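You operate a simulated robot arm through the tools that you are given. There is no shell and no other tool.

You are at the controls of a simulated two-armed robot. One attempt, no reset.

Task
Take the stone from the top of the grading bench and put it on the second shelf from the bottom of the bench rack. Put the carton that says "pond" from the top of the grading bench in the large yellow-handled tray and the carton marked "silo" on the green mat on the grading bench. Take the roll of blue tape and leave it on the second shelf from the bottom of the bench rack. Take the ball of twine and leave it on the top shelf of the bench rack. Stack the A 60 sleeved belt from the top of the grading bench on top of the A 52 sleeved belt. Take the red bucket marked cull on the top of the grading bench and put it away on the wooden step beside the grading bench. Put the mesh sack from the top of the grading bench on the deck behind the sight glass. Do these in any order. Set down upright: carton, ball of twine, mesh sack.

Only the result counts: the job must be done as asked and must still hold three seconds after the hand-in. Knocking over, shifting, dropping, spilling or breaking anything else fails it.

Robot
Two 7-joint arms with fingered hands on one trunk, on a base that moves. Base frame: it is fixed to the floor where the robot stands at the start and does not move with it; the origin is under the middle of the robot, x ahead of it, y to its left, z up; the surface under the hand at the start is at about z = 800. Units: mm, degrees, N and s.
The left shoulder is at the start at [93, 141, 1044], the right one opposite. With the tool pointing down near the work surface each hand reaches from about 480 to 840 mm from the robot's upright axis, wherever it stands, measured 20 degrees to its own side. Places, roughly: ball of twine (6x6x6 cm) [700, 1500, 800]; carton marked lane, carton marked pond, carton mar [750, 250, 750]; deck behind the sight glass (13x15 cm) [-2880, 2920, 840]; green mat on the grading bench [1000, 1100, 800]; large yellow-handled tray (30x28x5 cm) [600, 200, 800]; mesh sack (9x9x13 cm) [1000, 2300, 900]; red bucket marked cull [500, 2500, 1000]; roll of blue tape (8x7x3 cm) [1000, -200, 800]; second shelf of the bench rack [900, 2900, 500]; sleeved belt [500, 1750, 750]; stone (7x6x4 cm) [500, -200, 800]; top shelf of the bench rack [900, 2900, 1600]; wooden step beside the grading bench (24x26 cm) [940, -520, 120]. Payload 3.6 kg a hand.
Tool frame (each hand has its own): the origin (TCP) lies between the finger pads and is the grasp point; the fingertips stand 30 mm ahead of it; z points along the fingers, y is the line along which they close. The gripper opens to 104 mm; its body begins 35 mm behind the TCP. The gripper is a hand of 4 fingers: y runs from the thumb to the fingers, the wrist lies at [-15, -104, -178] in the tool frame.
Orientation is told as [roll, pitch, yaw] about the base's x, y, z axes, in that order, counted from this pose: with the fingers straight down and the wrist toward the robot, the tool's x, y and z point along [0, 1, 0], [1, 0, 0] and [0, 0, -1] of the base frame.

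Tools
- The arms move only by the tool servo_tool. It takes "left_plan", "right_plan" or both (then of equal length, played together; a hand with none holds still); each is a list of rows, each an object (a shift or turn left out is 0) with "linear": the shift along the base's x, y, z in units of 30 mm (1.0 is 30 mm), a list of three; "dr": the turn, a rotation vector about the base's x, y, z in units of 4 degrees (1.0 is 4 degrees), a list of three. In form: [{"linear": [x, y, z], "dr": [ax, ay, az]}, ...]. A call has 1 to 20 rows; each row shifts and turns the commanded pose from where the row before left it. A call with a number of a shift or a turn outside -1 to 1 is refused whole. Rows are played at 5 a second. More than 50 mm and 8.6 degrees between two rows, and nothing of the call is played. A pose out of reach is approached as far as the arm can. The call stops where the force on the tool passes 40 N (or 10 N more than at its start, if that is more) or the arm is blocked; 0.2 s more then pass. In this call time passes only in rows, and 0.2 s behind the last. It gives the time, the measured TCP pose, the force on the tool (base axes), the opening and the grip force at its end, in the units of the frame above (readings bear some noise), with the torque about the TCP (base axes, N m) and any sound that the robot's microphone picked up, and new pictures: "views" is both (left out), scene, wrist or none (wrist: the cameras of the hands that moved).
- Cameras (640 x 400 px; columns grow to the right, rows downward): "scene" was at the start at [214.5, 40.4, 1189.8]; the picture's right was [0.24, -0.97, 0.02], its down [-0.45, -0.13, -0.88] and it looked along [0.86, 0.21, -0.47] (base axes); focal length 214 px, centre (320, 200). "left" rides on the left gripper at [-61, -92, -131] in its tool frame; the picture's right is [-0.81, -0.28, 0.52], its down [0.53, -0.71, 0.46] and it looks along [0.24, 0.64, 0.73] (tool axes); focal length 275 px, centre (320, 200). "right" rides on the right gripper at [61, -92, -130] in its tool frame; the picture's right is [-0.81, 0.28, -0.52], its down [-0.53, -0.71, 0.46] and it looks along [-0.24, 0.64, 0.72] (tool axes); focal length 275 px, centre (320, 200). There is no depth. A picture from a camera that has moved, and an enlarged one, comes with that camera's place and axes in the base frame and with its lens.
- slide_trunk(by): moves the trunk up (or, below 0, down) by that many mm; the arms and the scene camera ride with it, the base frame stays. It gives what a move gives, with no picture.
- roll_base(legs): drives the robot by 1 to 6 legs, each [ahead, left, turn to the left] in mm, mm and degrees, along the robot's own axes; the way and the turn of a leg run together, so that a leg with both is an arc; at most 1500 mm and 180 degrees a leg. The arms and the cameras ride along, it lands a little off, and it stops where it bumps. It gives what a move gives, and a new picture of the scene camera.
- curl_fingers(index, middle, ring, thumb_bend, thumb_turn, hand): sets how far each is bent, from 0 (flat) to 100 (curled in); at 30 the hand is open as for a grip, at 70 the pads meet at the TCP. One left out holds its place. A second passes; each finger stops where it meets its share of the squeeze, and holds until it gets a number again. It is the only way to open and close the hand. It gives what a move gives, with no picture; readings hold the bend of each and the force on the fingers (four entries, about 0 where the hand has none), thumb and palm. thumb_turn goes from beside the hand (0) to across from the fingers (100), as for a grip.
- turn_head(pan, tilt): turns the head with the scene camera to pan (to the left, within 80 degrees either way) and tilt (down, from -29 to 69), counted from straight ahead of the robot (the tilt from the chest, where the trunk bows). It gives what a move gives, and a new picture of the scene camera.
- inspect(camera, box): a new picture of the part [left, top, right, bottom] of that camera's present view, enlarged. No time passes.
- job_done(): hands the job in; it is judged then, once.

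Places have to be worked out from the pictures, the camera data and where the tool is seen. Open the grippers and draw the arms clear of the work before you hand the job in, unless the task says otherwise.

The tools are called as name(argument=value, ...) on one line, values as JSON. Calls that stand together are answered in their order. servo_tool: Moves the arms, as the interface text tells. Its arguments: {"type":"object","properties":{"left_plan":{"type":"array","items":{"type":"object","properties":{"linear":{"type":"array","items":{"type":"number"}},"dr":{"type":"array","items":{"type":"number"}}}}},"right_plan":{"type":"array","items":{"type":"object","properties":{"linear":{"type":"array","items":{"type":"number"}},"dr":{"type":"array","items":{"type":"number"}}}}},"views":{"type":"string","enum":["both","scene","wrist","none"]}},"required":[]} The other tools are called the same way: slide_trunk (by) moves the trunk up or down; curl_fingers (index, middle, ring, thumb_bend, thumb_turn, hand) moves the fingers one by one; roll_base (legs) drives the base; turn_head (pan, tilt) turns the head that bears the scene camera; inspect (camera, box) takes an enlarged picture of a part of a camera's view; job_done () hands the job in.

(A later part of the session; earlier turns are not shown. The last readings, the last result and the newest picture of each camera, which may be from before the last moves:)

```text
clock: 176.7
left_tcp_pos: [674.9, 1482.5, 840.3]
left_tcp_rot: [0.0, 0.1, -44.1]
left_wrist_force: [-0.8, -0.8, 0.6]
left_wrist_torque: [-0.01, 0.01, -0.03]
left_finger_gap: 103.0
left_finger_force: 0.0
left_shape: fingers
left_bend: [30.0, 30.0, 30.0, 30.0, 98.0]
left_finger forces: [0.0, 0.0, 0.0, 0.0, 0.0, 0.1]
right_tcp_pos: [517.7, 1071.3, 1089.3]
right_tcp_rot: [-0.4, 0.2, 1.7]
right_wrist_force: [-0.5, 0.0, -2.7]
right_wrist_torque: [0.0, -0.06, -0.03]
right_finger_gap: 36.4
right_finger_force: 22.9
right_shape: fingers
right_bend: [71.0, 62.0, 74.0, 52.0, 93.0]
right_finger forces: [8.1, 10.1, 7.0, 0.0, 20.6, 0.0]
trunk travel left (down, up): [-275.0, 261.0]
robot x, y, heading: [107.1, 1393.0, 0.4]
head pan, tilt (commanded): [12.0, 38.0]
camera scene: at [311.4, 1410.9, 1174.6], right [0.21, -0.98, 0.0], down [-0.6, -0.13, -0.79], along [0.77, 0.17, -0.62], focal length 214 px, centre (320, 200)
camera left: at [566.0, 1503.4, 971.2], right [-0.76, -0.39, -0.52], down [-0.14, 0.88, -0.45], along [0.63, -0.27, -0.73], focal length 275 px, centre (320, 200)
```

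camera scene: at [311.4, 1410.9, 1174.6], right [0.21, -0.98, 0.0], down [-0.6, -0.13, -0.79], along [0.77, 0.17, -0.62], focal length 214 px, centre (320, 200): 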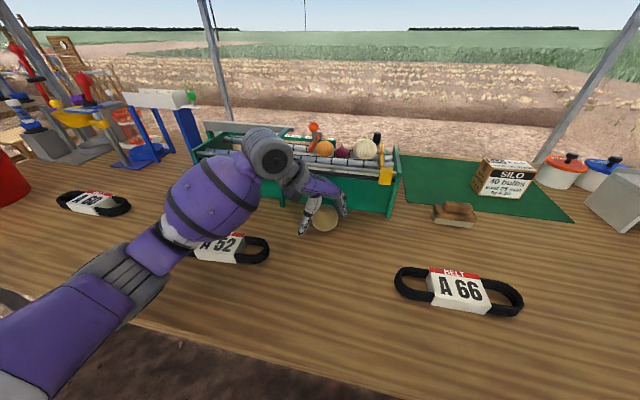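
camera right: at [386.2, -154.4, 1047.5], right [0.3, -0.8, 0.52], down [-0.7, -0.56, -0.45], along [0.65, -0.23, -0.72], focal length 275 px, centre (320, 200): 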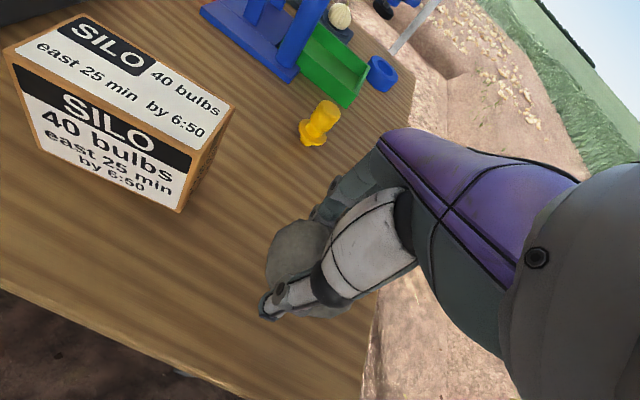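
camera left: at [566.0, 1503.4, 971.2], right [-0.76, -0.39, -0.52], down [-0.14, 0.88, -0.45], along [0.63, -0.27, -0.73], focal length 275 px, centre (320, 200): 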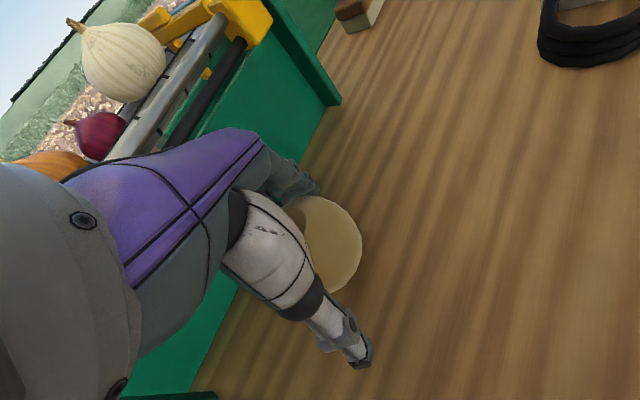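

The ball sits between thumb and fingers. I close the left hand.

curl_fingers(hand="left", index=72, middle=72, ring=72, thumb_bend=72)

servo_tool(left_plan=[{"linear": [0, 0, 0.4]}, {"linear": [0, 0, 0.7]}, {"linear": [0, 0, 0.9]}, {"linear": [0, 0, 0.9]}], views="both")

```text
clock: 177.7
left_tcp_pos: [673.9, 1481.8, 840.1]
left_tcp_rot: [0.0, 0.0, -44.1]
left_wrist_force: [0.9, -0.6, 0.1]
left_wrist_torque: [-0.01, -0.08, -0.02]
left_finger_gap: 46.1
left_finger_force: 18.6
left_shape: fingers
left_bend: [55.0, 56.0, 65.0, 54.0, 95.0]
left_finger forces: [6.5, 6.3, 6.0, 0.0, 18.7, 0.0]
right_tcp_pos: [517.0, 1073.0, 1088.6]
right_tcp_rot: [-0.5, 0.2, 1.7]
right_wrist_force: [-0.7, -0.2, -3.8]
right_wrist_torque: [-0.03, -0.03, 0.04]
right_finger_gap: 36.7
right_finger_force: 23.2
right_shape: fingers
right_bend: [71.0, 62.0, 74.0, 52.0, 93.0]
right_finger forces: [8.1, 10.1, 7.0, 0.0, 20.7, 0.0]
trunk travel left (down, up): [-275.0, 261.0]
robot x, y, heading: [101.3, 1390.9, 0.5]
head pan, tilt (commanded): [12.0, 38.0]
```

```text
clock: 178.7
left_tcp_pos: [674.7, 1481.8, 928.3]
left_tcp_rot: [0.0, 0.2, -44.2]
left_wrist_force: [-0.9, 0.6, -1.0]
left_wrist_torque: [0.01, 0.03, -0.01]
left_finger_gap: 46.3
left_finger_force: 18.8
left_shape: fingers
left_bend: [55.0, 56.0, 65.0, 54.0, 95.0]
left_finger forces: [6.5, 6.1, 5.8, 0.0, 18.4, 0.1]
right_tcp_pos: [516.3, 1072.9, 1089.5]
right_tcp_rot: [-0.4, 0.2, 1.6]
right_wrist_force: [0.3, 0.4, -3.7]
right_wrist_torque: [-0.02, -0.04, 0.04]
right_finger_gap: 36.3
right_finger_force: 22.8
right_shape: fingers
right_bend: [71.0, 62.0, 74.0, 52.0, 93.0]
right_finger forces: [7.9, 10.1, 6.9, 0.1, 20.6, 0.0]
trunk travel left (down, up): [-275.0, 261.0]
robot x, y, heading: [104.8, 1390.4, 0.5]
head pan, tilt (commanded): [12.0, 38.0]
camera scene: at [311.4, 1410.7, 1174.6], right [0.21, -0.98, 0.0], down [-0.6, -0.13, -0.79], along [0.77, 0.17, -0.62], focal length 214 px, centre (320, 200)
camera left: at [566.9, 1502.1, 1059.0], right [-0.76, -0.39, -0.52], down [-0.14, 0.88, -0.45], along [0.63, -0.27, -0.73], focal length 275 px, centre (320, 200)
```

scene: 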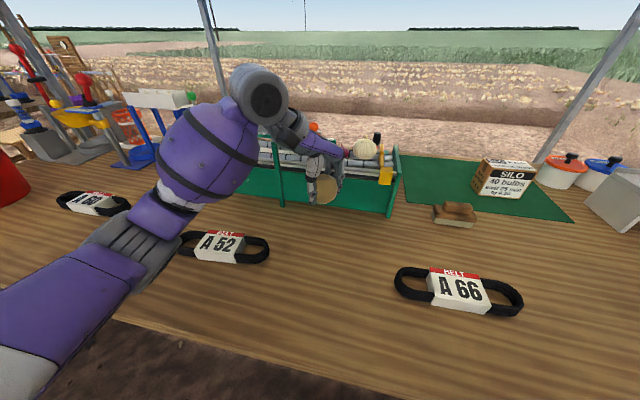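
left: 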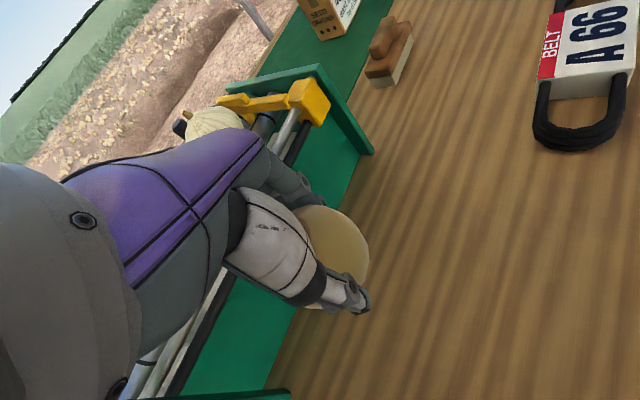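

The twine is held. I raise and retract the left hand before driving to the rack.

servo_tool(left_plan=[{"linear": [-0.2, 0, 0.9]}, {"linear": [-0.3, 0, 0.9]}, {"linear": [-0.4, 0.1, 0.9], "dr": [0, 0, 0.9]}, {"linear": [-0.6, 0.2, 0.9], "dr": [0, 0, 0.9]}, {"linear": [-0.7, 0.4, 0.8], "dr": [0, 0, 0.9]}, {"linear": [-0.7, 0.5, 0.8], "dr": [0, 0, 0.9]}, {"linear": [-0.7, 0.5, 0.5], "dr": [0, 0, 0.9]}, {"linear": [-0.7, 0.5, 0], "dr": [0, 0, 0.9]}], views="none")

roll_base(legs=[[-500, 0, 0], [0, 700, 0]])

turn_head(pan=15, tilt=10)

```text
clock: 180.5
left_tcp_pos: [543.7, 1549.4, 1101.2]
left_tcp_rot: [-0.1, 0.1, -22.6]
left_wrist_force: [0.3, 0.1, 0.0]
left_wrist_torque: [-0.01, -0.02, 0.0]
left_finger_gap: 45.8
left_finger_force: 18.2
left_shape: fingers
left_bend: [55.0, 56.0, 65.0, 54.0, 95.0]
left_finger forces: [6.5, 6.2, 5.8, 0.0, 18.2, 0.1]
right_tcp_pos: [516.2, 1072.1, 1089.8]
right_tcp_rot: [-0.4, 0.2, 1.7]
right_wrist_force: [0.8, 0.6, -2.9]
right_wrist_torque: [0.01, -0.05, -0.03]
right_finger_gap: 36.6
right_finger_force: 23.3
right_shape: fingers
right_bend: [71.0, 62.0, 74.0, 52.0, 93.0]
right_finger forces: [8.1, 10.1, 7.0, 0.0, 20.6, 0.0]
trunk travel left (down, up): [-275.0, 261.0]
robot x, y, heading: [104.4, 1392.4, 0.4]
head pan, tilt (commanded): [12.0, 38.0]
```

```text
clock: 189.6
left_tcp_pos: [47.7, 2254.3, 1100.5]
left_tcp_rot: [0.0, 0.0, -22.0]
left_wrist_force: [-0.8, 0.6, -0.6]
left_wrist_torque: [-0.01, -0.03, 0.0]
left_finger_gap: 45.7
left_finger_force: 18.0
left_shape: fingers
left_bend: [55.0, 56.0, 65.0, 54.0, 95.0]
left_finger forces: [6.5, 6.0, 5.9, 0.1, 18.1, 0.0]
right_tcp_pos: [23.2, 1779.2, 1088.6]
right_tcp_rot: [-0.5, 0.1, 2.2]
right_wrist_force: [-0.3, -0.3, -2.3]
right_wrist_torque: [0.02, -0.05, 0.0]
right_finger_gap: 36.6
right_finger_force: 23.3
right_shape: fingers
right_bend: [71.0, 62.0, 74.0, 52.0, 93.0]
right_finger forces: [8.1, 10.1, 7.0, 0.1, 20.5, 0.0]
trunk travel left (down, up): [-275.0, 261.0]
robot x, y, heading: [-392.3, 2091.2, 1.2]
head pan, tilt (commanded): [12.0, 38.0]
camera scene: at [-185.1, 2114.1, 1174.6], right [0.22, -0.97, 0.0], down [-0.6, -0.14, -0.79], along [0.77, 0.18, -0.62], focal length 214 px, centre (320, 200)
```

scene: 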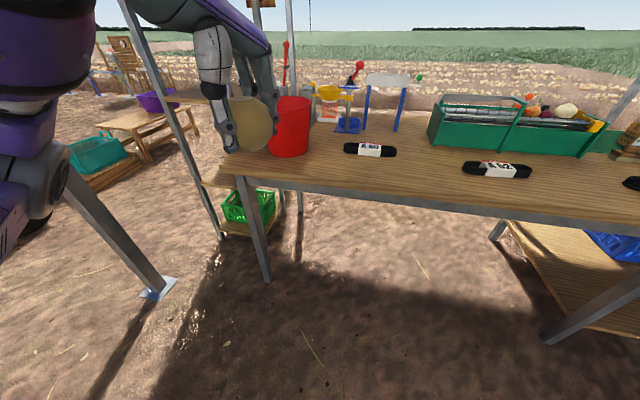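

```text
clock: 190.6
left_tcp_pos: [47.0, 2254.6, 1100.6]
left_tcp_rot: [0.1, 0.1, -22.0]
left_wrist_force: [0.1, 0.0, -0.9]
left_wrist_torque: [0.01, -0.02, 0.0]
left_finger_gap: 45.8
left_finger_force: 17.8
left_shape: fingers
left_bend: [55.0, 56.0, 65.0, 54.0, 95.0]
left_finger forces: [6.5, 6.1, 5.8, 0.1, 18.0, 0.0]
right_tcp_pos: [22.4, 1777.3, 1088.5]
right_tcp_rot: [-0.5, 0.2, 2.2]
right_wrist_force: [0.7, -0.1, -3.1]
right_wrist_torque: [-0.04, -0.02, -0.01]
right_finger_gap: 36.6
right_finger_force: 22.8
right_shape: fingers
right_bend: [71.0, 62.0, 74.0, 52.0, 93.0]
right_finger forces: [8.1, 10.1, 7.0, 0.0, 20.5, 0.0]
trunk travel left (down, up): [-275.0, 261.0]
robot x, y, heading: [-390.5, 2093.7, 0.9]
head pan, tilt (commanded): [15.0, 10.0]
camera scene: at [-179.7, 2120.2, 1219.2], right [0.27, -0.96, 0.0], down [-0.17, -0.05, -0.98], along [0.95, 0.27, -0.17], focal length 214 px, centre (320, 200)
```

scene: 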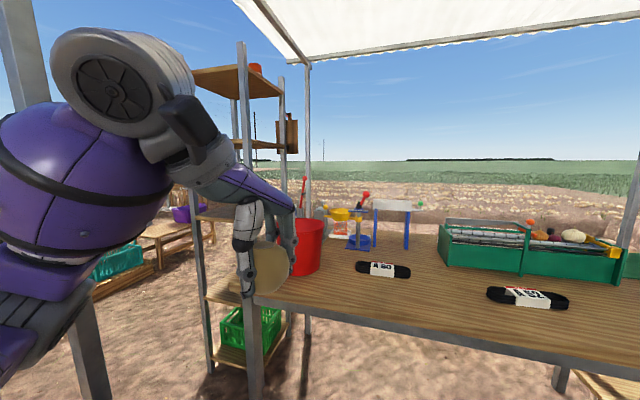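

The rack stands left of the bench with several shelves. I turn the robot 35° left to look straight at it between the arms.

roll_base(legs=[[0, 0, 35]])

turn_head(pan=-3, tilt=12)

inspect(camera="scene", box=[220, 40, 460, 340])

```text
clock: 192.6
left_tcp_pos: [-122.5, 2477.7, 1101.4]
left_tcp_rot: [0.0, 0.2, 12.7]
left_wrist_force: [-0.6, -1.0, -0.7]
left_wrist_torque: [0.0, -0.02, -0.02]
left_finger_gap: 45.5
left_finger_force: 18.3
left_shape: fingers
left_bend: [55.0, 56.0, 65.0, 54.0, 95.0]
left_finger forces: [6.5, 6.0, 5.9, 0.1, 17.8, 0.0]
right_tcp_pos: [129.0, 2071.6, 1089.0]
right_tcp_rot: [-0.5, 0.3, 37.0]
right_wrist_force: [0.6, -0.5, -3.1]
right_wrist_torque: [0.01, -0.03, -0.02]
right_finger_gap: 36.3
right_finger_force: 22.9
right_shape: fingers
right_bend: [71.0, 62.0, 74.0, 52.0, 93.0]
right_finger forces: [8.1, 10.1, 7.1, 0.0, 20.5, 0.0]
trunk travel left (down, up): [-275.0, 261.0]
robot x, y, heading: [-389.2, 2095.9, 35.8]
head pan, tilt (commanded): [15.0, 10.0]
camera scene: at [-233.4, 2237.1, 1219.3], right [0.77, -0.63, 0.0], down [-0.11, -0.13, -0.98], along [0.62, 0.76, -0.17], focal length 214 px, centre (320, 200)
```

scene: 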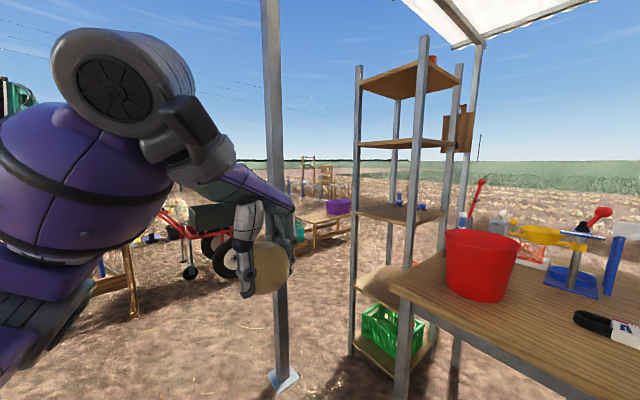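

```text
clock: 193.4
left_tcp_pos: [-122.3, 2476.9, 1100.4]
left_tcp_rot: [0.0, 0.1, 12.8]
left_wrist_force: [0.1, 0.1, -0.7]
left_wrist_torque: [0.0, 0.0, 0.01]
left_finger_gap: 45.8
left_finger_force: 18.6
left_shape: fingers
left_bend: [55.0, 56.0, 65.0, 54.0, 95.0]
left_finger forces: [6.4, 6.1, 5.8, 0.1, 18.1, 0.0]
right_tcp_pos: [128.8, 2070.7, 1088.5]
right_tcp_rot: [-0.4, 0.2, 37.1]
right_wrist_force: [-0.5, -0.1, -3.4]
right_wrist_torque: [0.04, -0.03, -0.02]
right_finger_gap: 36.4
right_finger_force: 22.2
right_shape: fingers
right_bend: [71.0, 62.0, 74.0, 52.0, 93.0]
right_finger forces: [8.2, 10.1, 7.1, 0.0, 20.5, 0.1]
trunk travel left (down, up): [-275.0, 261.0]
robot x, y, heading: [-393.9, 2093.9, 35.7]
head pan, tilt (commanded): [-3.0, 12.0]
camera scene: at [-213.9, 2215.5, 1216.0], right [0.54, -0.84, 0.0], down [-0.18, -0.11, -0.98], along [0.82, 0.53, -0.21], focal length 214 px, centre (320, 200)
```

scene: 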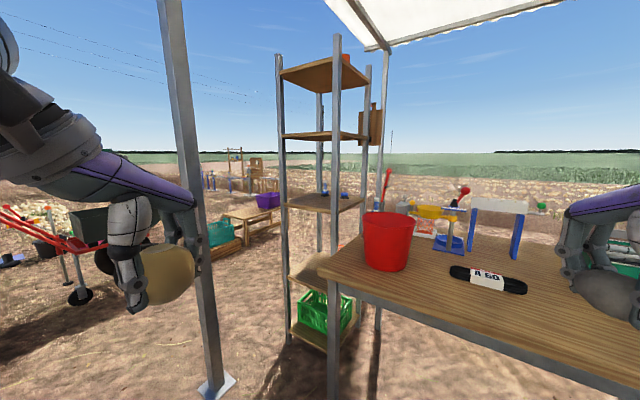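

```text
1.33 times, centred on (340, 190) of scene
camera zoom: at [-213.9, 2215.5, 1216.0], right [0.54, -0.84, 0.0], down [-0.18, -0.11, -0.98], along [0.82, 0.53, -0.21], focal length 286 px, centre (293, 213)
```

zoom: 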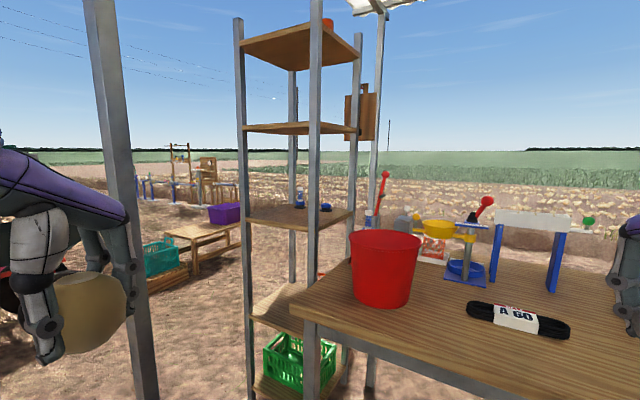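

The rack (x≈703–1097, y≈2708–3058; shelves near z≈120, 500, 880, 1260, 1630) is open on its left side, where the ground is free. I drive round the pole to that side: heading back to 0, then left to y≈3800.

roll_base(legs=[[0, 0, -35.5], [0, 850, 0], [0, 850, 0]])

turn_head(pan=0, tilt=25)

```text
clock: 210.4
left_tcp_pos: [39.3, 3953.7, 1100.9]
left_tcp_rot: [0.0, 0.2, -22.5]
left_wrist_force: [0.7, 0.3, -1.6]
left_wrist_torque: [-0.01, 0.0, 0.0]
left_finger_gap: 45.5
left_finger_force: 18.5
left_shape: fingers
left_bend: [55.0, 56.0, 66.0, 54.0, 95.0]
left_finger forces: [6.3, 6.0, 5.8, 0.0, 17.8, 0.0]
right_tcp_pos: [12.2, 3475.2, 1088.9]
right_tcp_rot: [-0.4, 0.1, 1.7]
right_wrist_force: [-0.7, 0.5, -3.2]
right_wrist_torque: [0.0, -0.03, -0.05]
right_finger_gap: 36.3
right_finger_force: 22.9
right_shape: fingers
right_bend: [71.0, 62.0, 74.0, 52.0, 93.0]
right_finger forces: [8.1, 10.1, 7.1, 0.0, 20.4, 0.0]
trunk travel left (down, up): [-275.0, 261.0]
robot x, y, heading: [-399.8, 3796.5, 0.5]
head pan, tilt (commanded): [-3.0, 12.0]
camera scene: at [-184.8, 3791.1, 1216.0], right [-0.05, -1.0, 0.0], down [-0.21, 0.01, -0.98], along [0.98, -0.04, -0.21], focal length 214 px, centre (320, 200)
```

scene: 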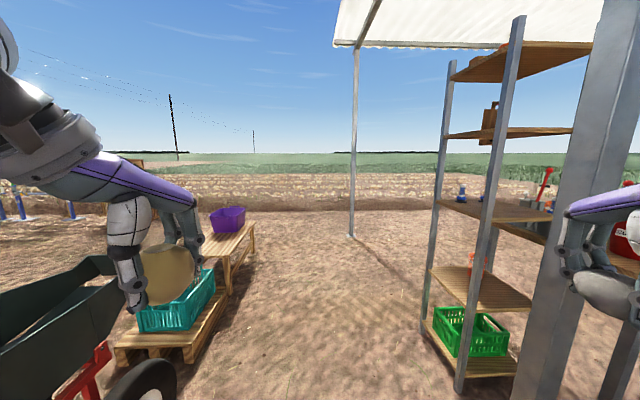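

```text
clock: 211.1
left_tcp_pos: [40.2, 3951.7, 1100.7]
left_tcp_rot: [0.1, 0.1, -22.5]
left_wrist_force: [1.0, -0.1, -0.6]
left_wrist_torque: [0.03, 0.02, 0.01]
left_finger_gap: 45.6
left_finger_force: 18.3
left_shape: fingers
left_bend: [55.0, 56.0, 66.0, 54.0, 95.0]
left_finger forces: [6.4, 6.1, 5.9, 0.0, 17.8, 0.0]
right_tcp_pos: [12.3, 3475.1, 1089.3]
right_tcp_rot: [-0.4, 0.2, 1.7]
right_wrist_force: [-0.7, 0.8, -2.9]
right_wrist_torque: [-0.01, -0.07, 0.0]
right_finger_gap: 36.3
right_finger_force: 22.9
right_shape: fingers
right_bend: [71.0, 62.0, 74.0, 52.0, 93.0]
right_finger forces: [8.2, 10.1, 7.0, 0.0, 20.5, 0.0]
trunk travel left (down, up): [-275.0, 261.0]
robot x, y, heading: [-400.8, 3795.7, 0.3]
head pan, tilt (commanded): [0.0, 25.0]
camera scene: at [-185.9, 3795.9, 1194.9], right [0.01, -1.0, 0.0], down [-0.42, 0.0, -0.91], along [0.91, 0.01, -0.42], focal length 214 px, centre (320, 200)
```

scene: 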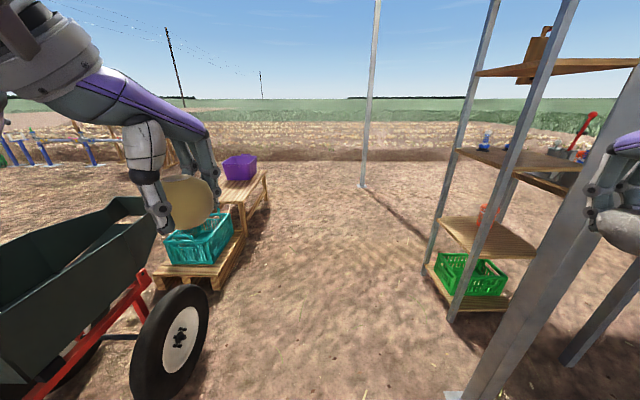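

There is a wheelbarrow and a pallet with crates at y>4300, so I keep away from them. I zoom on the rack from this side to check the shelves' contents and edges.

inspect(camera="scene", box=[400, 20, 640, 340])

turn_head(pan=-25, tilt=15)

```text
1.25 times, centred on (520, 180) of scene
camera zoom: at [-185.9, 3795.9, 1194.9], right [0.01, -1.0, 0.0], down [-0.42, 0.0, -0.91], along [0.91, 0.01, -0.42], focal length 268 px, centre (70, 225)
```

zoom: 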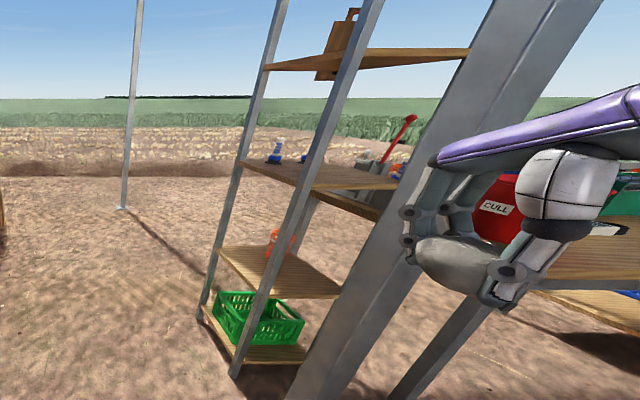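

```text
clock: 212.0
left_tcp_pos: [40.7, 3951.5, 1101.4]
left_tcp_rot: [0.0, 0.0, -22.6]
left_wrist_force: [-0.4, 0.2, -0.3]
left_wrist_torque: [0.0, 0.01, -0.01]
left_finger_gap: 46.0
left_finger_force: 18.0
left_shape: fingers
left_bend: [55.0, 56.0, 66.0, 54.0, 95.0]
left_finger forces: [6.4, 5.9, 6.0, 0.1, 17.8, 0.0]
right_tcp_pos: [12.2, 3474.7, 1088.3]
right_tcp_rot: [-0.3, 0.2, 1.7]
right_wrist_force: [0.4, 0.0, -3.2]
right_wrist_torque: [0.0, -0.04, 0.01]
right_finger_gap: 36.6
right_finger_force: 22.9
right_shape: fingers
right_bend: [71.0, 62.0, 74.0, 52.0, 93.0]
right_finger forces: [8.2, 10.2, 7.0, 0.0, 20.6, 0.1]
trunk travel left (down, up): [-275.0, 261.0]
robot x, y, heading: [-402.7, 3795.7, 0.3]
head pan, tilt (commanded): [-25.0, 15.0]
camera scene: at [-193.0, 3756.5, 1211.1], right [-0.42, -0.91, 0.0], down [-0.24, 0.11, -0.97], along [0.88, -0.4, -0.26], focal length 214 px, centre (320, 200)
```

scene: 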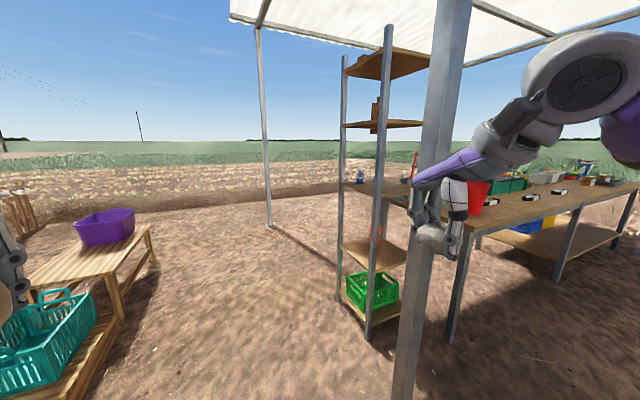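

The second shelf carries a small orange item near its back-left, so I'll set things down toward its front half. I drive ahead 1300 mm and turn to face the rack's left side.

roll_base(legs=[[650, 0, 0], [650, 0, 0], [0, 0, -90]])

turn_head(pan=0, tilt=15)

```text
clock: 222.7
left_tcp_pos: [1071.7, 3373.7, 1100.8]
left_tcp_rot: [0.0, 0.1, -111.2]
left_wrist_force: [-0.1, -0.1, -0.7]
left_wrist_torque: [0.02, 0.04, 0.03]
left_finger_gap: 45.3
left_finger_force: 17.6
left_shape: fingers
left_bend: [55.0, 57.0, 66.0, 54.0, 95.0]
left_finger forces: [6.5, 5.9, 5.8, 0.1, 17.3, 0.0]
right_tcp_pos: [594.7, 3388.9, 1089.2]
right_tcp_rot: [-0.4, 0.2, -86.9]
right_wrist_force: [0.0, -0.6, -2.5]
right_wrist_torque: [-0.02, 0.01, -0.02]
right_finger_gap: 36.3
right_finger_force: 21.8
right_shape: fingers
right_bend: [71.0, 62.0, 74.0, 52.0, 93.0]
right_finger forces: [7.8, 10.2, 7.2, 0.1, 19.9, 0.1]
trunk travel left (down, up): [-275.0, 261.0]
robot x, y, heading: [908.0, 3811.4, -88.4]
head pan, tilt (commanded): [-25.0, 15.0]
camera scene: at [871.5, 3599.3, 1211.1], right [-0.92, 0.4, 0.0], down [0.1, 0.24, -0.97], along [-0.38, -0.89, -0.26], focal length 214 px, centre (320, 200)
```

scene: 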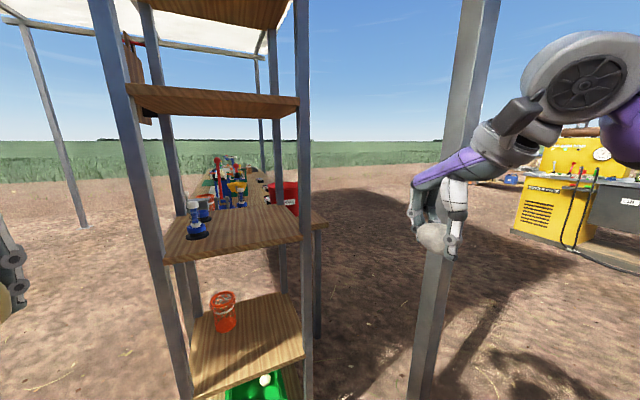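

```text
clock: 223.6
left_tcp_pos: [1072.3, 3372.0, 1100.9]
left_tcp_rot: [0.1, 0.2, -111.2]
left_wrist_force: [-0.1, -0.6, -0.5]
left_wrist_torque: [0.0, -0.03, -0.03]
left_finger_gap: 45.1
left_finger_force: 17.4
left_shape: fingers
left_bend: [55.0, 57.0, 66.0, 54.0, 95.0]
left_finger forces: [6.4, 6.0, 6.0, 0.1, 17.4, 0.1]
right_tcp_pos: [594.6, 3389.9, 1089.1]
right_tcp_rot: [-0.4, 0.2, -86.9]
right_wrist_force: [-0.3, -0.2, -3.4]
right_wrist_torque: [-0.04, -0.02, -0.02]
right_finger_gap: 36.1
right_finger_force: 22.8
right_shape: fingers
right_bend: [71.0, 62.0, 74.0, 52.0, 93.0]
right_finger forces: [7.8, 10.2, 7.2, 0.0, 20.0, 0.1]
trunk travel left (down, up): [-275.0, 261.0]
robot x, y, heading: [908.2, 3807.3, -88.1]
head pan, tilt (commanded): [0.0, 15.0]
camera scene: at [911.1, 3591.7, 1211.1], right [-1.0, -0.03, 0.0], down [-0.01, 0.26, -0.97], along [0.03, -0.97, -0.26], focal length 214 px, centre (320, 200)
```

scene: 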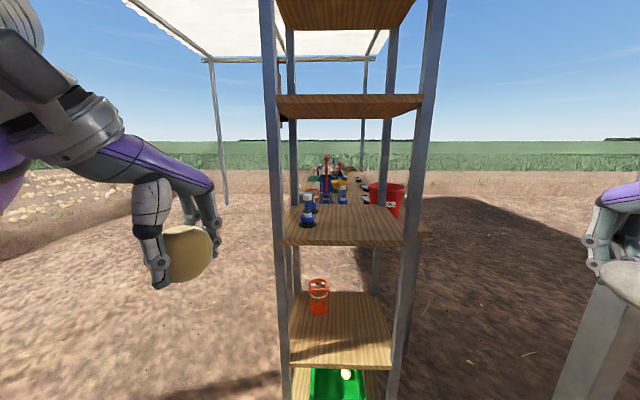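

From here the rack is seen squarely: second shelf z≈460 spans x≈677–1038, y≈2640–3020 with the orange item at about [945,2765]; top shelf at z≈1630. I check the twine ball in the hand and the top shelf before deciding how to place it.

inspect(camera="scene", box=[120, 160, 240, 300])

turn_head(pan=0, tilt=-25)

inspect(camera="left", box=[0, 0, 640, 400])

```text
2.86 times, centred on (180, 230) of scene
camera zoom: at [911.1, 3591.7, 1211.1], right [-1.0, -0.03, 0.0], down [-0.01, 0.26, -0.97], along [0.03, -0.97, -0.26], focal length 613 px, centre (720, 114)
```

zoom: 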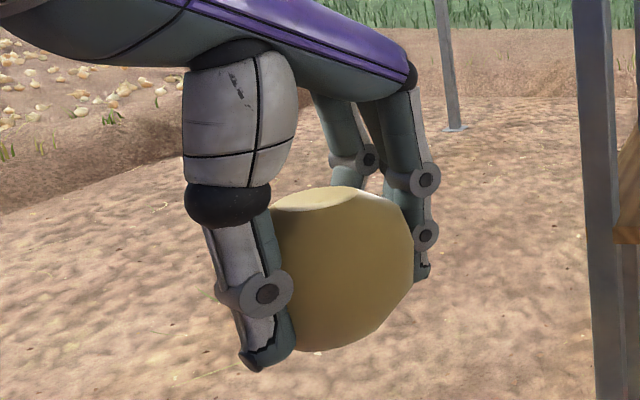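

```text
clock: 224.7
left_tcp_pos: [1072.8, 3372.4, 1100.3]
left_tcp_rot: [0.0, 0.1, -111.3]
left_wrist_force: [-0.7, -0.3, -1.2]
left_wrist_torque: [-0.02, 0.0, 0.03]
left_finger_gap: 45.6
left_finger_force: 17.7
left_shape: fingers
left_bend: [55.0, 57.0, 66.0, 54.0, 95.0]
left_finger forces: [6.4, 5.9, 5.9, 0.0, 17.3, 0.1]
right_tcp_pos: [595.6, 3388.5, 1088.5]
right_tcp_rot: [-0.4, 0.2, -87.0]
right_wrist_force: [0.0, 0.5, -3.1]
right_wrist_torque: [-0.01, 0.02, 0.02]
right_finger_gap: 36.2
right_finger_force: 22.5
right_shape: fingers
right_bend: [71.0, 62.0, 74.0, 52.0, 93.0]
right_finger forces: [7.8, 10.2, 7.2, 0.0, 20.0, 0.0]
trunk travel left (down, up): [-275.0, 261.0]
robot x, y, heading: [905.5, 3811.4, -88.0]
head pan, tilt (commanded): [0.0, -25.0]
camera scene: at [910.5, 3614.0, 1270.9], right [-1.0, -0.03, 0.0], down [0.01, -0.42, -0.91], along [0.03, -0.91, 0.42], focal length 214 px, centre (320, 200)
```

scene: 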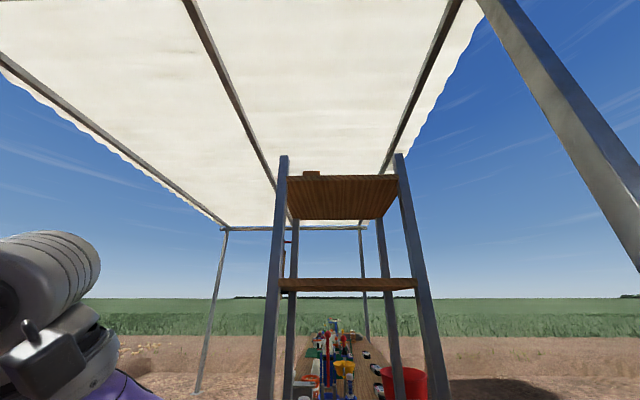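

```text
1.00 times, centred on (320, 200) of left (not enlarged: the box is as wide or as high as the picture)
camera zoom: at [1048.5, 3480.7, 1231.7], right [-0.66, 0.55, -0.52], down [0.75, 0.47, -0.45], along [-0.01, -0.69, -0.73], focal length 275 px, centre (320, 200)
```

zoom: 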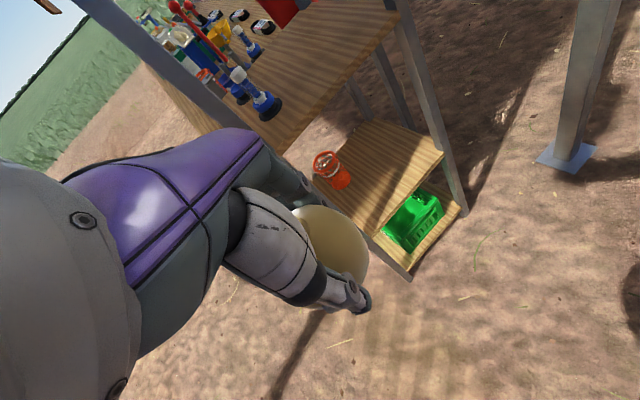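

The ball has flattened poles and needs to stay level; the top shelf is too high for a straight-down hand, so I'll set the twine on the third shelf and regrasp it tilted later. First the stone: I square up, move in, and lower the trunk.

roll_base(legs=[[0, 0, -1.9], [185, 0, 0]])

slide_trunk(by=-265)

turn_head(pan=0, tilt=30)

```text
clock: 226.6
left_tcp_pos: [1056.8, 3181.0, 1100.7]
left_tcp_rot: [0.0, 0.2, -113.2]
left_wrist_force: [-0.8, 0.1, -1.4]
left_wrist_torque: [0.02, 0.01, 0.0]
left_finger_gap: 45.3
left_finger_force: 17.5
left_shape: fingers
left_bend: [55.0, 57.0, 66.0, 54.0, 95.0]
left_finger forces: [6.4, 6.1, 5.9, 0.0, 17.3, 0.1]
right_tcp_pos: [580.3, 3214.5, 1088.8]
right_tcp_rot: [-0.4, 0.3, -89.0]
right_wrist_force: [-0.6, -0.6, -2.3]
right_wrist_torque: [-0.04, 0.03, 0.02]
right_finger_gap: 36.2
right_finger_force: 22.9
right_shape: fingers
right_bend: [71.0, 62.0, 74.0, 52.0, 93.0]
right_finger forces: [7.8, 10.3, 7.2, 0.1, 20.0, 0.0]
trunk travel left (down, up): [-275.0, 261.0]
robot x, y, heading: [907.6, 3626.5, -90.2]
head pan, tilt (commanded): [0.0, -25.0]
camera scene: at [903.0, 3428.5, 1270.8], right [-1.0, 0.0, 0.0], down [0.0, -0.42, -0.91], along [0.0, -0.91, 0.42], focal length 214 px, centre (320, 200)
```

scene: 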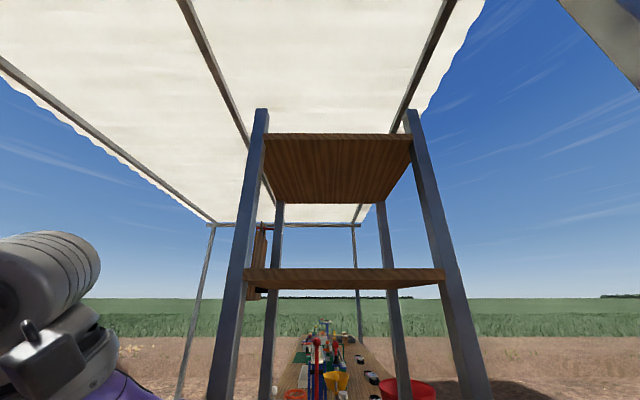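

```text
clock: 229.3
left_tcp_pos: [1055.2, 3182.5, 836.4]
left_tcp_rot: [0.0, 0.2, -113.1]
left_wrist_force: [0.6, -0.8, -0.9]
left_wrist_torque: [-0.02, 0.0, 0.02]
left_finger_gap: 45.3
left_finger_force: 17.9
left_shape: fingers
left_bend: [55.0, 57.0, 66.0, 54.0, 95.0]
left_finger forces: [6.3, 5.8, 5.9, 0.0, 17.2, 0.0]
right_tcp_pos: [580.3, 3215.6, 824.6]
right_tcp_rot: [-0.4, 0.2, -89.0]
right_wrist_force: [-0.2, -0.5, -3.6]
right_wrist_torque: [-0.05, 0.02, -0.03]
right_finger_gap: 36.4
right_finger_force: 22.1
right_shape: fingers
right_bend: [71.0, 62.0, 74.0, 52.0, 93.0]
right_finger forces: [7.6, 10.2, 7.2, 0.0, 19.8, 0.0]
trunk travel left (down, up): [-10.0, 526.0]
robot x, y, heading: [902.8, 3626.6, -90.1]
head pan, tilt (commanded): [0.0, -25.0]
```

```text
clock: 230.5
left_tcp_pos: [1055.7, 3181.3, 836.5]
left_tcp_rot: [0.0, 0.2, -113.3]
left_wrist_force: [0.5, 0.7, -0.3]
left_wrist_torque: [0.04, 0.01, -0.02]
left_finger_gap: 45.6
left_finger_force: 17.4
left_shape: fingers
left_bend: [55.0, 57.0, 66.0, 54.0, 95.0]
left_finger forces: [6.4, 6.0, 6.0, 0.1, 17.3, 0.0]
right_tcp_pos: [580.5, 3214.8, 823.5]
right_tcp_rot: [-0.5, 0.2, -88.9]
right_wrist_force: [-0.6, 0.8, -2.2]
right_wrist_torque: [-0.02, -0.01, 0.0]
right_finger_gap: 36.1
right_finger_force: 22.1
right_shape: fingers
right_bend: [71.0, 62.0, 74.0, 52.0, 93.0]
right_finger forces: [7.6, 10.2, 7.2, 0.0, 19.8, 0.0]
trunk travel left (down, up): [-10.0, 526.0]
robot x, y, heading: [902.7, 3626.3, -90.4]
head pan, tilt (commanded): [0.0, 30.0]
camera scene: at [902.6, 3326.8, 911.0], right [-1.0, 0.0, 0.0], down [0.0, 0.5, -0.87], along [0.0, -0.87, -0.5], focal length 214 px, centre (320, 200)
```

scene: 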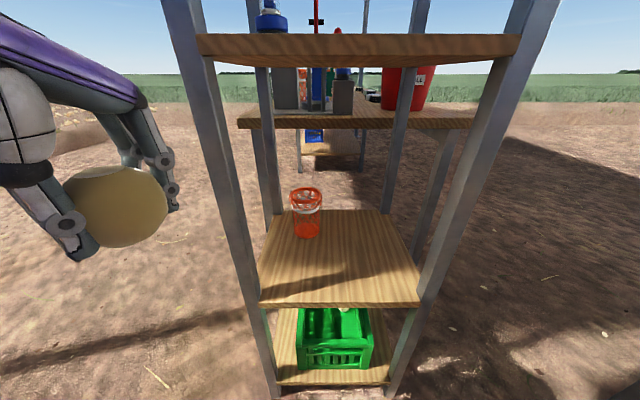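

The trunk is down; I now look level into the second shelf. Zoom to fix the shelf's near edge.

inspect(camera="scene", box=[240, 180, 440, 320])

```text
2.86 times, centred on (340, 250) of scene
camera zoom: at [902.6, 3326.8, 911.0], right [-1.0, 0.0, 0.0], down [0.0, 0.5, -0.87], along [0.0, -0.87, -0.5], focal length 613 px, centre (263, 57)
```

zoom: 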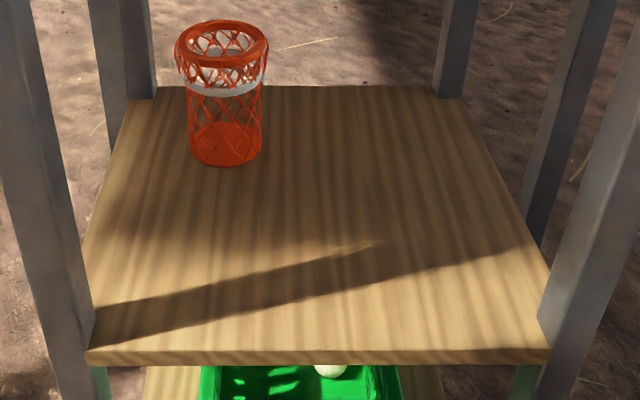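

Shelf two: z≈462, x 673–1045, y 2629–3018; the orange basket stands at about [945,2784]. I move the right hand in front of the opening at x≈785.

servo_tool(right_plan=[{"linear": [0.9, -0.2, -0.6]}, {"linear": [0.9, -0.3, -0.8]}, {"linear": [0.95, -0.3, -0.9]}, {"linear": [0.95, -0.3, -0.9]}, {"linear": [0.95, -0.3, -0.95]}, {"linear": [0.95, -0.3, -0.95]}, {"linear": [0.95, -0.3, -0.95]}, {"linear": [0.3, -0.2, -0.95]}, {"linear": [0, 0, -0.9]}], views="both")

```text
clock: 232.5
left_tcp_pos: [1056.0, 3181.8, 834.9]
left_tcp_rot: [0.0, 0.1, -113.3]
left_wrist_force: [0.1, -0.3, 0.0]
left_wrist_torque: [-0.01, -0.01, -0.02]
left_finger_gap: 45.1
left_finger_force: 18.3
left_shape: fingers
left_bend: [55.0, 57.0, 66.0, 54.0, 95.0]
left_finger forces: [6.4, 5.9, 5.9, 0.0, 17.3, 0.0]
right_tcp_pos: [781.4, 3123.1, 602.7]
right_tcp_rot: [-0.3, 0.3, -89.0]
right_wrist_force: [0.0, 0.7, -4.1]
right_wrist_torque: [-0.01, 0.01, -0.03]
right_finger_gap: 35.9
right_finger_force: 21.7
right_shape: fingers
right_bend: [72.0, 62.0, 74.0, 52.0, 93.0]
right_finger forces: [7.7, 9.8, 7.1, 0.0, 19.6, 0.0]
right hand out of reach, approached as far as the arm can: row 3, 4, 5
trunk travel left (down, up): [-10.0, 526.0]
robot x, y, heading: [903.0, 3622.1, -90.1]
head pan, tilt (commanded): [0.0, 30.0]
camera scene: at [902.6, 3326.7, 910.9], right [-1.0, 0.0, 0.0], down [0.0, 0.5, -0.87], along [0.0, -0.87, -0.5], focal length 214 px, centre (320, 200)
camera right: at [841.7, 3215.2, 733.8], right [-0.8, -0.29, 0.52], down [-0.55, 0.7, -0.45], along [-0.24, -0.65, -0.73], focal length 275 px, centre (320, 200)
```

scene: 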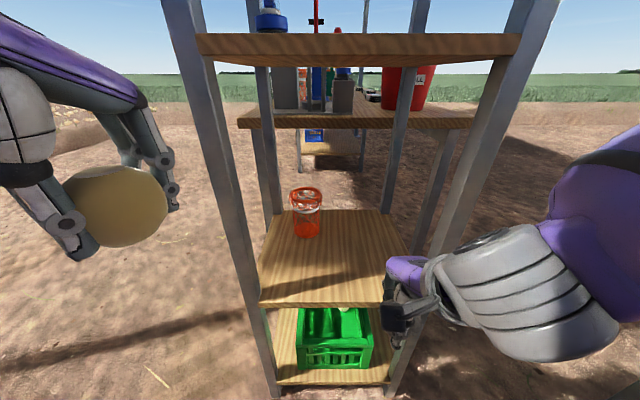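
right: 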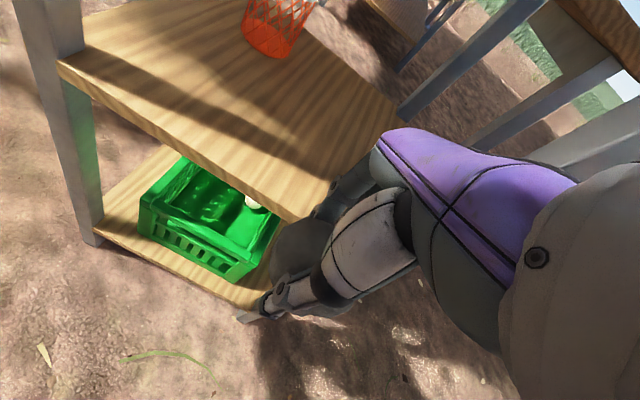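

The hand is in front of the opening. I move it straight in over the shelf, lowering slightly.

servo_tool(right_plan=[{"linear": [0, -0.7, -0.2]}, {"linear": [0, -0.9, -0.2]}, {"linear": [0, -0.9, -0.2]}, {"linear": [0, -0.9, -0.2]}, {"linear": [0, -0.9, -0.2]}, {"linear": [0, -0.9, -0.2]}, {"linear": [0, -0.9, -0.2]}], views="both")

```text
clock: 234.1
left_tcp_pos: [1057.5, 3196.1, 841.3]
left_tcp_rot: [0.2, -0.7, -113.3]
left_wrist_force: [-0.6, 0.0, -0.6]
left_wrist_torque: [-0.01, -0.02, -0.03]
left_finger_gap: 45.5
left_finger_force: 18.1
left_shape: fingers
left_bend: [55.0, 57.0, 66.0, 54.0, 95.0]
left_finger forces: [6.4, 5.9, 6.1, 0.0, 17.3, 0.0]
right_tcp_pos: [786.4, 2955.5, 571.9]
right_tcp_rot: [-0.4, -0.4, -87.9]
right_wrist_force: [0.0, -0.4, -2.9]
right_wrist_torque: [-0.06, 0.01, 0.01]
right_finger_gap: 35.6
right_finger_force: 21.3
right_shape: fingers
right_bend: [72.0, 62.0, 74.0, 52.0, 93.0]
right_finger forces: [7.9, 9.7, 7.2, 0.0, 19.5, 0.0]
trunk travel left (down, up): [-10.0, 526.0]
robot x, y, heading: [904.6, 3626.7, -90.4]
head pan, tilt (commanded): [0.0, 30.0]
camera scene: at [904.0, 3341.9, 915.3], right [-1.0, 0.01, 0.0], down [0.0, 0.49, -0.87], along [-0.01, -0.87, -0.49], focal length 214 px, centre (320, 200)
camera right: at [846.4, 3050.0, 702.4], right [-0.8, -0.3, 0.53], down [-0.56, 0.69, -0.46], along [-0.23, -0.66, -0.72], focal length 275 px, centre (320, 200)
```

scene: 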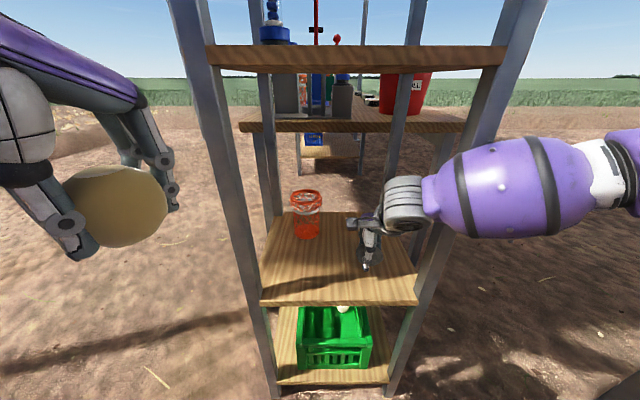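
right: 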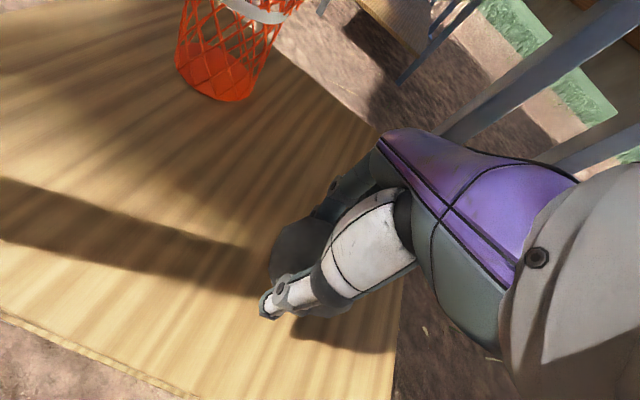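

The robot body was pushed back ~15 mm: the right forearm is touching the rack's near post. I back the hand out at once.

servo_tool(right_plan=[{"linear": [0, 0.9, 0.1]}, {"linear": [0, 0.9, 0.1]}, {"linear": [0, 0.9, 0.2]}, {"linear": [0, 0.9, 0.2]}, {"linear": [0, 0.9, 0.2]}, {"linear": [0, 0.9, 0.2]}], views="scene")

inspect(camera="scene", box=[240, 180, 440, 320])

```text
clock: 235.5
left_tcp_pos: [1055.7, 3182.2, 835.7]
left_tcp_rot: [0.0, 0.0, -113.2]
left_wrist_force: [0.8, 0.5, -1.2]
left_wrist_torque: [0.02, -0.01, 0.01]
left_finger_gap: 45.2
left_finger_force: 17.7
left_shape: fingers
left_bend: [55.0, 57.0, 66.0, 54.0, 95.0]
left_finger forces: [6.5, 5.9, 6.0, 0.1, 17.4, 0.0]
right_tcp_pos: [781.0, 3101.8, 592.8]
right_tcp_rot: [-0.5, 0.2, -89.0]
right_wrist_force: [0.4, 0.9, -3.2]
right_wrist_torque: [-0.02, 0.0, 0.02]
right_finger_gap: 35.8
right_finger_force: 22.5
right_shape: fingers
right_bend: [72.0, 62.0, 74.0, 52.0, 93.0]
right_finger forces: [7.9, 9.6, 7.3, 0.0, 19.4, 0.1]
trunk travel left (down, up): [-10.0, 526.0]
robot x, y, heading: [907.6, 3628.2, -90.1]
head pan, tilt (commanded): [0.0, 30.0]
camera scene: at [902.7, 3326.9, 911.0], right [-1.0, 0.0, 0.0], down [0.0, 0.5, -0.87], along [0.0, -0.87, -0.5], focal length 214 px, centre (320, 200)
```

scene: 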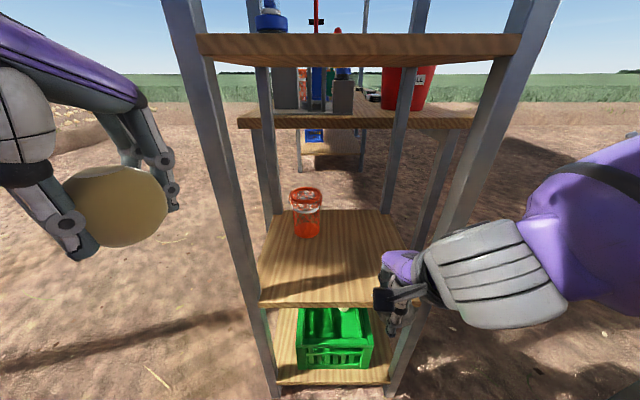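

```text
2.86 times, centred on (340, 250) of scene
camera zoom: at [902.7, 3326.9, 911.0], right [-1.0, 0.0, 0.0], down [0.0, 0.5, -0.87], along [0.0, -0.87, -0.5], focal length 613 px, centre (263, 57)
```

zoom: 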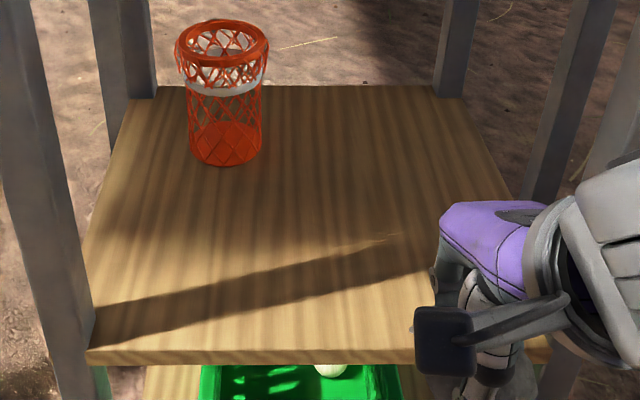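

The rack has not moved (same pixels from the same camera pose). I roll 135 mm to my left so the right arm enters more straight-on.

servo_tool(right_plan=[{"linear": [0, 0.8, 0.2]}, {"linear": [0, 0.8, 0.2]}], views="none")

roll_base(legs=[[0, 140, 0]])

```text
clock: 236.1
left_tcp_pos: [1056.8, 3181.6, 836.6]
left_tcp_rot: [0.1, 0.1, -113.2]
left_wrist_force: [0.2, 0.8, -0.6]
left_wrist_torque: [0.02, 0.02, 0.03]
left_finger_gap: 45.3
left_finger_force: 18.0
left_shape: fingers
left_bend: [55.0, 57.0, 66.0, 54.0, 95.0]
left_finger forces: [6.4, 5.8, 6.0, 0.0, 17.3, 0.0]
right_tcp_pos: [783.6, 3124.2, 601.0]
right_tcp_rot: [-0.4, 0.3, -89.0]
right_wrist_force: [0.0, 0.4, -3.2]
right_wrist_torque: [-0.07, 0.03, 0.04]
right_finger_gap: 35.4
right_finger_force: 22.1
right_shape: fingers
right_bend: [72.0, 62.0, 74.0, 52.0, 93.0]
right_finger forces: [7.8, 9.6, 7.3, 0.0, 19.4, 0.0]
right hand out of reach, approached as far as the arm can: row 2
trunk travel left (down, up): [-10.0, 526.0]
robot x, y, heading: [908.2, 3623.4, -90.5]
head pan, tilt (commanded): [0.0, 30.0]
```

```text
clock: 238.0
left_tcp_pos: [1200.6, 3182.9, 835.9]
left_tcp_rot: [0.0, 0.2, -113.2]
left_wrist_force: [0.6, 0.1, -0.6]
left_wrist_torque: [0.02, 0.01, 0.0]
left_finger_gap: 45.3
left_finger_force: 17.4
left_shape: fingers
left_bend: [55.0, 57.0, 66.0, 54.0, 95.0]
left_finger forces: [6.4, 5.9, 6.0, 0.1, 17.3, 0.1]
right_tcp_pos: [926.7, 3124.0, 600.6]
right_tcp_rot: [-0.4, 0.3, -89.0]
right_wrist_force: [-0.7, 0.3, -3.1]
right_wrist_torque: [-0.02, 0.01, 0.01]
right_finger_gap: 35.7
right_finger_force: 22.1
right_shape: fingers
right_bend: [72.0, 62.0, 74.0, 52.0, 93.0]
right_finger forces: [7.9, 9.5, 7.2, 0.0, 19.5, 0.1]
trunk travel left (down, up): [-10.0, 526.0]
robot x, y, heading: [1050.2, 3624.0, -90.3]
head pan, tilt (commanded): [0.0, 30.0]
camera scene: at [1046.0, 3326.2, 911.0], right [-1.0, 0.0, 0.0], down [0.0, 0.5, -0.87], along [0.0, -0.87, -0.5], focal length 214 px, centre (320, 200)
```

scene: 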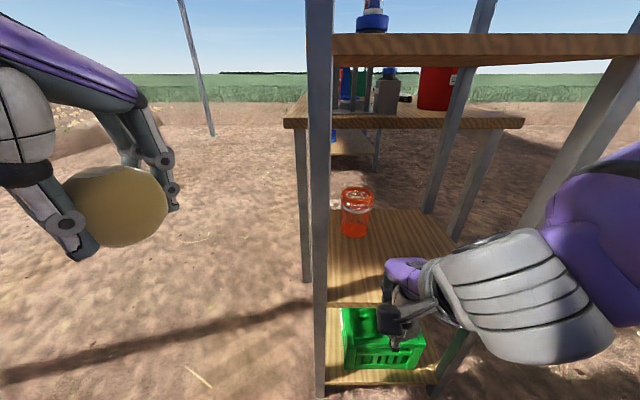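

Now I shift the right hand to x≈800 in front of the opening, staying outside the rack.

servo_tool(right_plan=[{"linear": [-0.9, 0, 0]}, {"linear": [-0.9, 0, 0]}, {"linear": [-0.9, 0, 0]}, {"linear": [-0.9, 0, 0]}, {"linear": [-0.6, 0, 0]}], views="scene")

```text
clock: 239.2
left_tcp_pos: [1200.5, 3181.3, 836.4]
left_tcp_rot: [0.0, 0.0, -113.2]
left_wrist_force: [-0.3, -0.8, 0.1]
left_wrist_torque: [0.0, 0.01, 0.0]
left_finger_gap: 45.4
left_finger_force: 18.0
left_shape: fingers
left_bend: [55.0, 57.0, 66.0, 54.0, 95.0]
left_finger forces: [6.4, 5.9, 6.0, 0.0, 17.3, 0.0]
right_tcp_pos: [801.3, 3119.2, 602.9]
right_tcp_rot: [-0.4, 0.3, -88.7]
right_wrist_force: [0.0, -0.2, -3.6]
right_wrist_torque: [-0.02, -0.01, 0.0]
right_finger_gap: 35.5
right_finger_force: 21.7
right_shape: fingers
right_bend: [72.0, 62.0, 74.0, 52.0, 93.0]
right_finger forces: [7.8, 9.4, 7.1, 0.0, 19.2, 0.0]
right hand out of reach, approached as far as the arm can: row 1
trunk travel left (down, up): [-10.0, 526.0]
robot x, y, heading: [1049.2, 3624.4, -90.2]
head pan, tilt (commanded): [0.0, 30.0]
camera scene: at [1045.8, 3326.2, 911.0], right [-1.0, 0.0, 0.0], down [0.0, 0.5, -0.87], along [0.0, -0.87, -0.5], focal length 214 px, centre (320, 200)
```

scene: 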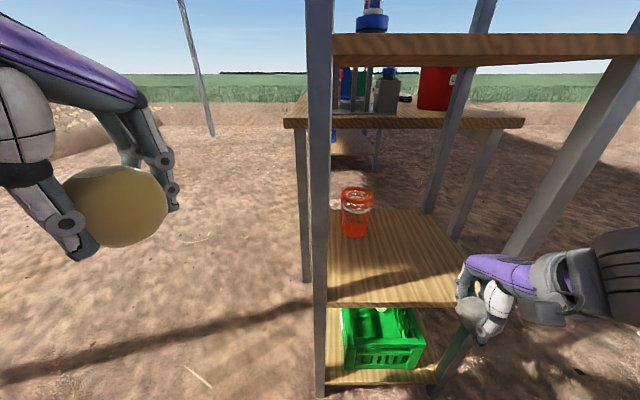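

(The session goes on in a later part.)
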